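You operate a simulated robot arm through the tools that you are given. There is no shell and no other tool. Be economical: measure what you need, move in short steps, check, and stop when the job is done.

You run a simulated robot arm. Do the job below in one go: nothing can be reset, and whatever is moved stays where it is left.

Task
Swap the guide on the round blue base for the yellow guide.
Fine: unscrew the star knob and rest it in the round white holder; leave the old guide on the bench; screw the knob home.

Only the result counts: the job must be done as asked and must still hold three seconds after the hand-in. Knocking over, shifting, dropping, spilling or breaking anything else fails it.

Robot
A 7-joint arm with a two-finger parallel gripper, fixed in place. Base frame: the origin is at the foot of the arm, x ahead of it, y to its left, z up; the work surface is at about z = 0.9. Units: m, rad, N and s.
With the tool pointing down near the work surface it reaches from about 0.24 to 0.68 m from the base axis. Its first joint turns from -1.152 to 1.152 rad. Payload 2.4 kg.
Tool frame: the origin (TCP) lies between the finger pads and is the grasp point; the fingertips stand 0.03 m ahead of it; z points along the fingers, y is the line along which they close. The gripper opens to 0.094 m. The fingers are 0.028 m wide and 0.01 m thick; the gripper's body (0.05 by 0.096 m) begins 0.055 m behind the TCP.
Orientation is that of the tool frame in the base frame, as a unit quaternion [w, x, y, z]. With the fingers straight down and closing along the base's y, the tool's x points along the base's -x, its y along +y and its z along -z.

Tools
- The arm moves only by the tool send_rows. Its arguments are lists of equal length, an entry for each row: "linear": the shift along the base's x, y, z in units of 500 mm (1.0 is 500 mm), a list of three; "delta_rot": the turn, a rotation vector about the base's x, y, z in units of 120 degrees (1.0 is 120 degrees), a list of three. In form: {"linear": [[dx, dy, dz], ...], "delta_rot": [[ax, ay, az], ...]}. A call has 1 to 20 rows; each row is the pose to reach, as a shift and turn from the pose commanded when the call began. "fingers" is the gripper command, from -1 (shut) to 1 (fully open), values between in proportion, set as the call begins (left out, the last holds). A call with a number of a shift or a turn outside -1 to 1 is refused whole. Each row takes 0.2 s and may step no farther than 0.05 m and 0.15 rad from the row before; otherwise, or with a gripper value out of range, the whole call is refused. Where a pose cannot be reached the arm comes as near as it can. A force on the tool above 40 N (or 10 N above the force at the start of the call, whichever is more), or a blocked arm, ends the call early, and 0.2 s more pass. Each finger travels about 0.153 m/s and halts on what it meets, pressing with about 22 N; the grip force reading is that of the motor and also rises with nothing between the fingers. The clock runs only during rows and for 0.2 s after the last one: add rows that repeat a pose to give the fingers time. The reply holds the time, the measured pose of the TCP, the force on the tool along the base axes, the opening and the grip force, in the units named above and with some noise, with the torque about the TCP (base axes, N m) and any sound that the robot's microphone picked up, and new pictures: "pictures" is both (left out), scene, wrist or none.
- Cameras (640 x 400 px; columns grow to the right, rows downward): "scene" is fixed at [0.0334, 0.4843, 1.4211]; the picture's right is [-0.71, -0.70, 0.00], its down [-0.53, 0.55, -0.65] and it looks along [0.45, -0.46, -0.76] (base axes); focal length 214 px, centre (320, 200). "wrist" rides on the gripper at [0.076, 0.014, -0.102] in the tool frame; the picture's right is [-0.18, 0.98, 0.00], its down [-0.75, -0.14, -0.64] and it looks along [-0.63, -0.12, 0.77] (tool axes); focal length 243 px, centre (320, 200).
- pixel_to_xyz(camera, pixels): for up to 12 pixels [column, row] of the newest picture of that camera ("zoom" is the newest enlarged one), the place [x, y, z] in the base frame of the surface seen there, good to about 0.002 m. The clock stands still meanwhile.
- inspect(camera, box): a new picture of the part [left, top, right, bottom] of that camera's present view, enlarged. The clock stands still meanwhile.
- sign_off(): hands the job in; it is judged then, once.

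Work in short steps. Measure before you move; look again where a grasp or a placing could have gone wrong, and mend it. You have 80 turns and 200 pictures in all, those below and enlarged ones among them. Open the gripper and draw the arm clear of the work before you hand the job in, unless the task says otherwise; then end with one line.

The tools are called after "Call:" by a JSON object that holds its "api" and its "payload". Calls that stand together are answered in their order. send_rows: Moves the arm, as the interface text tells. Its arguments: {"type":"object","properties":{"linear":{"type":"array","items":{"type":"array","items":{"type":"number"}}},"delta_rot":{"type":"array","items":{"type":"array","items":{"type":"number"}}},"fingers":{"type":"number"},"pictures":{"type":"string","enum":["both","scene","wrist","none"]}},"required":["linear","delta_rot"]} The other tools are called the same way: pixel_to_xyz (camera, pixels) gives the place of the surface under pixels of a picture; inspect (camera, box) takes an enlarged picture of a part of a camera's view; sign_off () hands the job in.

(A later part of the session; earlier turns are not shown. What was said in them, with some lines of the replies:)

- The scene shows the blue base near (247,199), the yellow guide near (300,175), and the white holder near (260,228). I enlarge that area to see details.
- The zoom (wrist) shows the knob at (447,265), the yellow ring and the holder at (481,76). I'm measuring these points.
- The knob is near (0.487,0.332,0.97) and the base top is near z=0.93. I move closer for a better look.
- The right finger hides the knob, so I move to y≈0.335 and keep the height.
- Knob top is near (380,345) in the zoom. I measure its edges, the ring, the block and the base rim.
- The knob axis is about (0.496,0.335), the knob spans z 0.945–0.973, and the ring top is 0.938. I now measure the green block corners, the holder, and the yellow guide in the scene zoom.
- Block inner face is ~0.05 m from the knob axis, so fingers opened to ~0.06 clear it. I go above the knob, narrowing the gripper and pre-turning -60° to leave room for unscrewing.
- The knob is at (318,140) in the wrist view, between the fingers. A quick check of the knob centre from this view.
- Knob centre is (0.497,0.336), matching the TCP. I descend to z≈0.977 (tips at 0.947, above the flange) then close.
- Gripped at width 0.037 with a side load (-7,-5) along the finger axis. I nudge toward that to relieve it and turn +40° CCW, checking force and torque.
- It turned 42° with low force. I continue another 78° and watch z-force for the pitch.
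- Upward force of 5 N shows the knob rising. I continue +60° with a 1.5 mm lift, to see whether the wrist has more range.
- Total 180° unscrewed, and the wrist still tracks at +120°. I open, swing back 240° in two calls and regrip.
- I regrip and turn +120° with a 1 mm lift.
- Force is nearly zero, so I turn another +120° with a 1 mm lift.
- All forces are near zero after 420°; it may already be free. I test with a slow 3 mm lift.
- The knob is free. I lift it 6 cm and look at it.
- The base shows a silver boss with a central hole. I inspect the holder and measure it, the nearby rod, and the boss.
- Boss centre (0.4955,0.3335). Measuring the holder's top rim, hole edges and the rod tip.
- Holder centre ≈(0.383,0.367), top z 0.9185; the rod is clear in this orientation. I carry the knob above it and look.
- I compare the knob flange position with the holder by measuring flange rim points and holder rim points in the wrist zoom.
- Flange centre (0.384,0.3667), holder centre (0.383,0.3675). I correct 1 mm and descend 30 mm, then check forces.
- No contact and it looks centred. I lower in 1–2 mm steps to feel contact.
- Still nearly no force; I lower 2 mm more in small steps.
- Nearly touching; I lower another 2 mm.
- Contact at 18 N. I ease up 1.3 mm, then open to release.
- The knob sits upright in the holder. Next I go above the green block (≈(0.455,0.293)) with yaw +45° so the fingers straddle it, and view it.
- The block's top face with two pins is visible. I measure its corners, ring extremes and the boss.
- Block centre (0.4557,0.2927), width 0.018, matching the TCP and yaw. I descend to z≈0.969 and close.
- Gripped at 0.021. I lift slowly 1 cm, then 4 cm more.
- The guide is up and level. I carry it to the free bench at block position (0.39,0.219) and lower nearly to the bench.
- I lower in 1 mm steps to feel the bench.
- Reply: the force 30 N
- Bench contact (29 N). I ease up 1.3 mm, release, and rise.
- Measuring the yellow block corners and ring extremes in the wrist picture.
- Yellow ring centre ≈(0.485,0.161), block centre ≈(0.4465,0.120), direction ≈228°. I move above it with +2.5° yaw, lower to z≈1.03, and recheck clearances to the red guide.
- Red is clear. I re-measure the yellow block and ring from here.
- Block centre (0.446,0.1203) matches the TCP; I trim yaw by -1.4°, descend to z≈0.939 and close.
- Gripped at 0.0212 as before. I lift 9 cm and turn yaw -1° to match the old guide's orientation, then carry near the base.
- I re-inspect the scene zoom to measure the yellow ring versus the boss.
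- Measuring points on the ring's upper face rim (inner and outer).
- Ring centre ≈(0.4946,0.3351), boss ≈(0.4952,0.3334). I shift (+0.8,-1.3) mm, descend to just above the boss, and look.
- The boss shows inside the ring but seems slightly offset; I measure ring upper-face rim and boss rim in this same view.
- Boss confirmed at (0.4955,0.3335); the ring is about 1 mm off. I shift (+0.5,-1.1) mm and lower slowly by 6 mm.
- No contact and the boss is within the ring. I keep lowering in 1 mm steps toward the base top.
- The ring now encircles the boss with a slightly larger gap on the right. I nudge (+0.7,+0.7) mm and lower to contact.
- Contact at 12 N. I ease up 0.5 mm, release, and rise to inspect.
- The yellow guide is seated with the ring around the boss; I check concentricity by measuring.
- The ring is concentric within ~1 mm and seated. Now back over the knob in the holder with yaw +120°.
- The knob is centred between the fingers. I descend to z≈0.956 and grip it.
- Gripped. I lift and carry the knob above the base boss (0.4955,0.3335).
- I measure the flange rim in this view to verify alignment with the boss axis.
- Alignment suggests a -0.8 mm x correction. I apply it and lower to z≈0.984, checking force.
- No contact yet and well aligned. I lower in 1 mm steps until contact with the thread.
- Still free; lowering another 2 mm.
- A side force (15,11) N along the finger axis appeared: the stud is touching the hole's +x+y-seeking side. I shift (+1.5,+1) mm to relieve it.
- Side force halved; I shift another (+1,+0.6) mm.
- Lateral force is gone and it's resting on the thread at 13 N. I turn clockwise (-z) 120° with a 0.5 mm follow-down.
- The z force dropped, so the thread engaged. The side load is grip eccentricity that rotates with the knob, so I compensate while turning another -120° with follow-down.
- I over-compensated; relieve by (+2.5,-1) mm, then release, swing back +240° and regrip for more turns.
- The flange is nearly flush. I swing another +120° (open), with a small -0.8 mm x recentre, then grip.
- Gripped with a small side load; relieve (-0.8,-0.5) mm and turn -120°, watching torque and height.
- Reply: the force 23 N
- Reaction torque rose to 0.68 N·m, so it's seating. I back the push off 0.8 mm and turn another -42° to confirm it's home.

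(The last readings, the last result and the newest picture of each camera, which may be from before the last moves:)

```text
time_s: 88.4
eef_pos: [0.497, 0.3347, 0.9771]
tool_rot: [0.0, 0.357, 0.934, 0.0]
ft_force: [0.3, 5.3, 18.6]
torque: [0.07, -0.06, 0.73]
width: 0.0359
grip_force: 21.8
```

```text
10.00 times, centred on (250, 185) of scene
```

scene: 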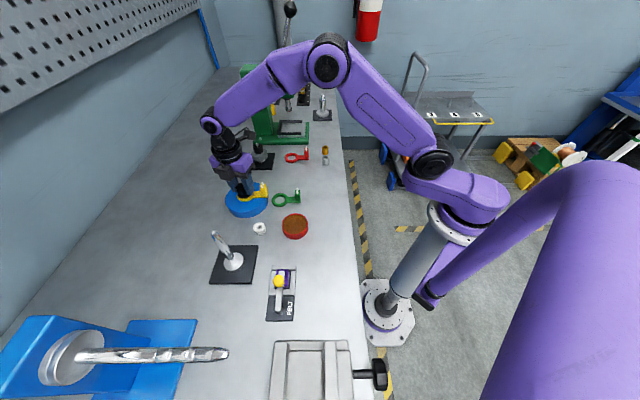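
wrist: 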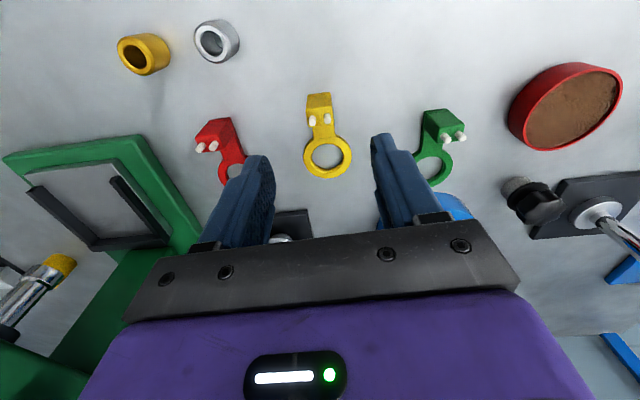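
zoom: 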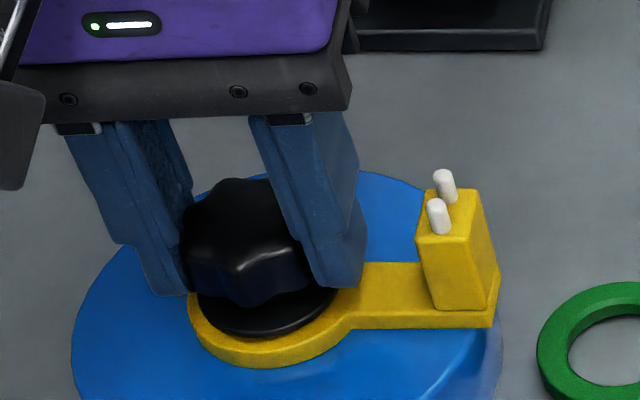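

Torque plateaus at ~0.73 N·m: the knob is home with the fingers slipping. I release, rise, and verify.

Call:
{"api": "send_rows", "payload": {"linear": [[0, 0, 0], [0, 0, 0], [0, 0, 0.04], [0, 0, 0.1], [0, 0, 0.18], [-0.08, 0, 0.22], [-0.16, 0, 0.25], [-0.24, 0.0, 0.25], [-0.28, 0.0, 0.25], [-0.28, 0.0, 0.25]], "delta_rot": [[0, 0, 0], [0, 0, 0], [0, 0, 0], [0, 0, 0], [0, 0, 0], [0, 0, 0.07], [0, 0, 0.14], [0, 0, 0.21], [0, 0, 0.28], [0, 0, 0.35]], "fingers": 0.25}}

Call:
{"api": "inspect", "payload": {"camera": "scene", "box": [225, 165, 275, 205]}}

Call:
{"api": "inspect", "payload": {"camera": "wrist", "box": [240, 100, 400, 220]}}

```text
time_s: 90.6
eef_pos: [0.3571, 0.3337, 1.103]
tool_rot: [-0.001, -0.002, 1.0, -0.001]
ft_force: [-0.4, -0.4, 0.3]
torque: [-0.02, -0.01, 0.01]
width: 0.0586
grip_force: 0.2
```

scene: 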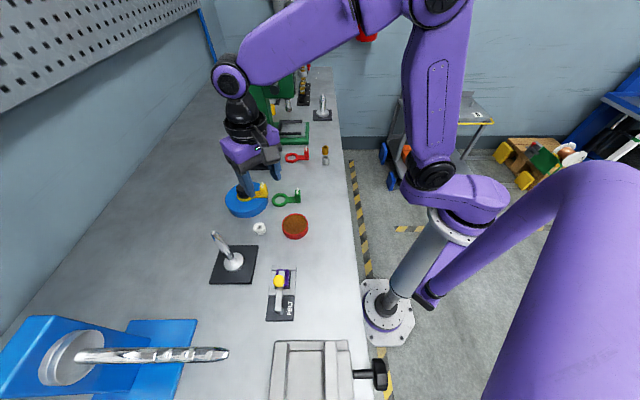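
wrist: 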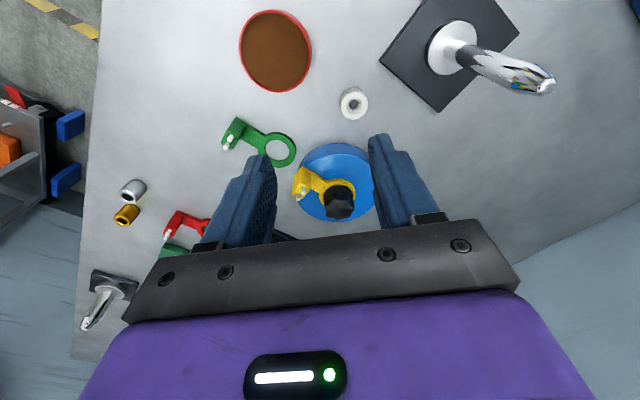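

```text
10.00 times, centred on (250, 185) of scene
```

zoom: 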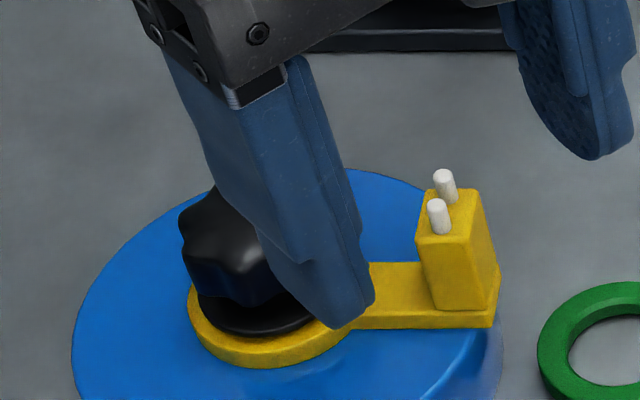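

```text
3.33 times, centred on (320, 160) of wrist
```

zoom: 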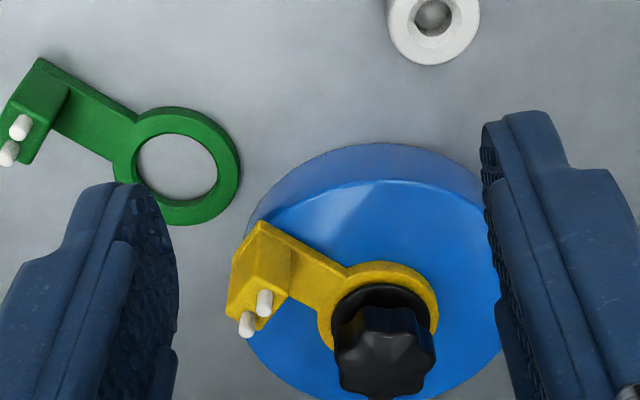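

The layout matches the original. I check knob and flange heights (originals: top ≈0.973, flange ≈0.9436).

Call:
{"api": "pixel_to_xyz", "payload": {"camera": "zoom", "pixels": [[385, 355], [340, 355], [430, 355], [380, 293], [345, 305], [420, 305], [385, 268], [385, 385], [325, 310], [434, 305]]}}

Call:
{"api": "send_rows", "payload": {"linear": [[0, -0.07, 0.06], [0, -0.14, 0.12], [0, -0.2, 0.2], [0, -0.2, 0.2]], "delta_rot": [[0, 0, 0], [0, 0, 0], [0, 0, 0], [0, 0, 0]], "fingers": 1, "pictures": "scene"}}

Call:
{"api": "inspect", "payload": {"camera": "scene", "box": [225, 165, 275, 205]}}

```text
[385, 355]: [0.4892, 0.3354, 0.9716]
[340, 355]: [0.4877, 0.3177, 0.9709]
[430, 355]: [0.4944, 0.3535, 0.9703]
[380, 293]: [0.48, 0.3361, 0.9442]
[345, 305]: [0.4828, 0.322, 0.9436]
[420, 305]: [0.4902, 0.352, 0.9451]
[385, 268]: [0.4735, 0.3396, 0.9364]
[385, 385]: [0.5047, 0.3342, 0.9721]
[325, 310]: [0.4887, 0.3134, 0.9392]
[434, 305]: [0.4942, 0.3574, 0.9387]
```

```text
time_s: 91.6
eef_pos: [0.3572, 0.2347, 1.2014]
tool_rot: [0.0, 0.0, 1.0, 0.0]
ft_force: [0.4, 0.5, -0.1]
torque: [-0.01, -0.02, 0.01]
width: 0.0941
grip_force: 0.0
```

scene: 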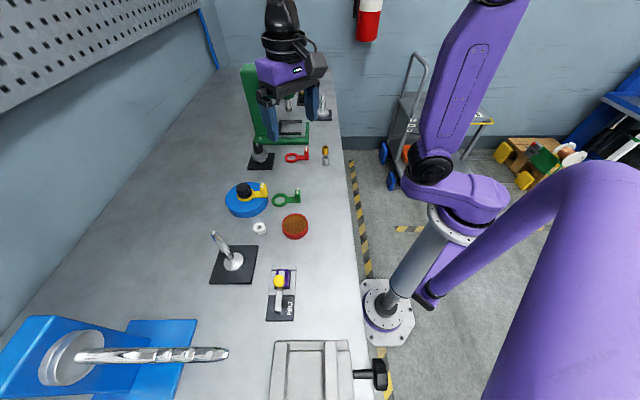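

```text
10.00 times, centred on (250, 185) of scene
```

zoom: 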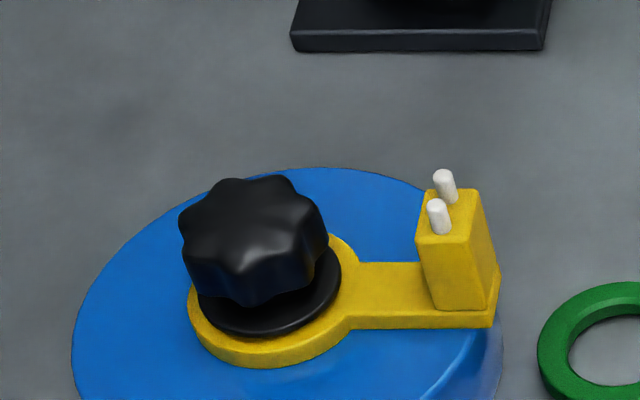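

The knob top (0.971) and flange (0.944) match their original heights, the guide is seated, the old guide rests on the bench, and the arm is clear. I hand in.

Call:
{"api": "sign_off", "payload": {}}

```text
The job is handed in.
```

The yellow guide is on the round blue base with the star knob screwed home, the old green guide is lying on the bench, and the job has been handed in.
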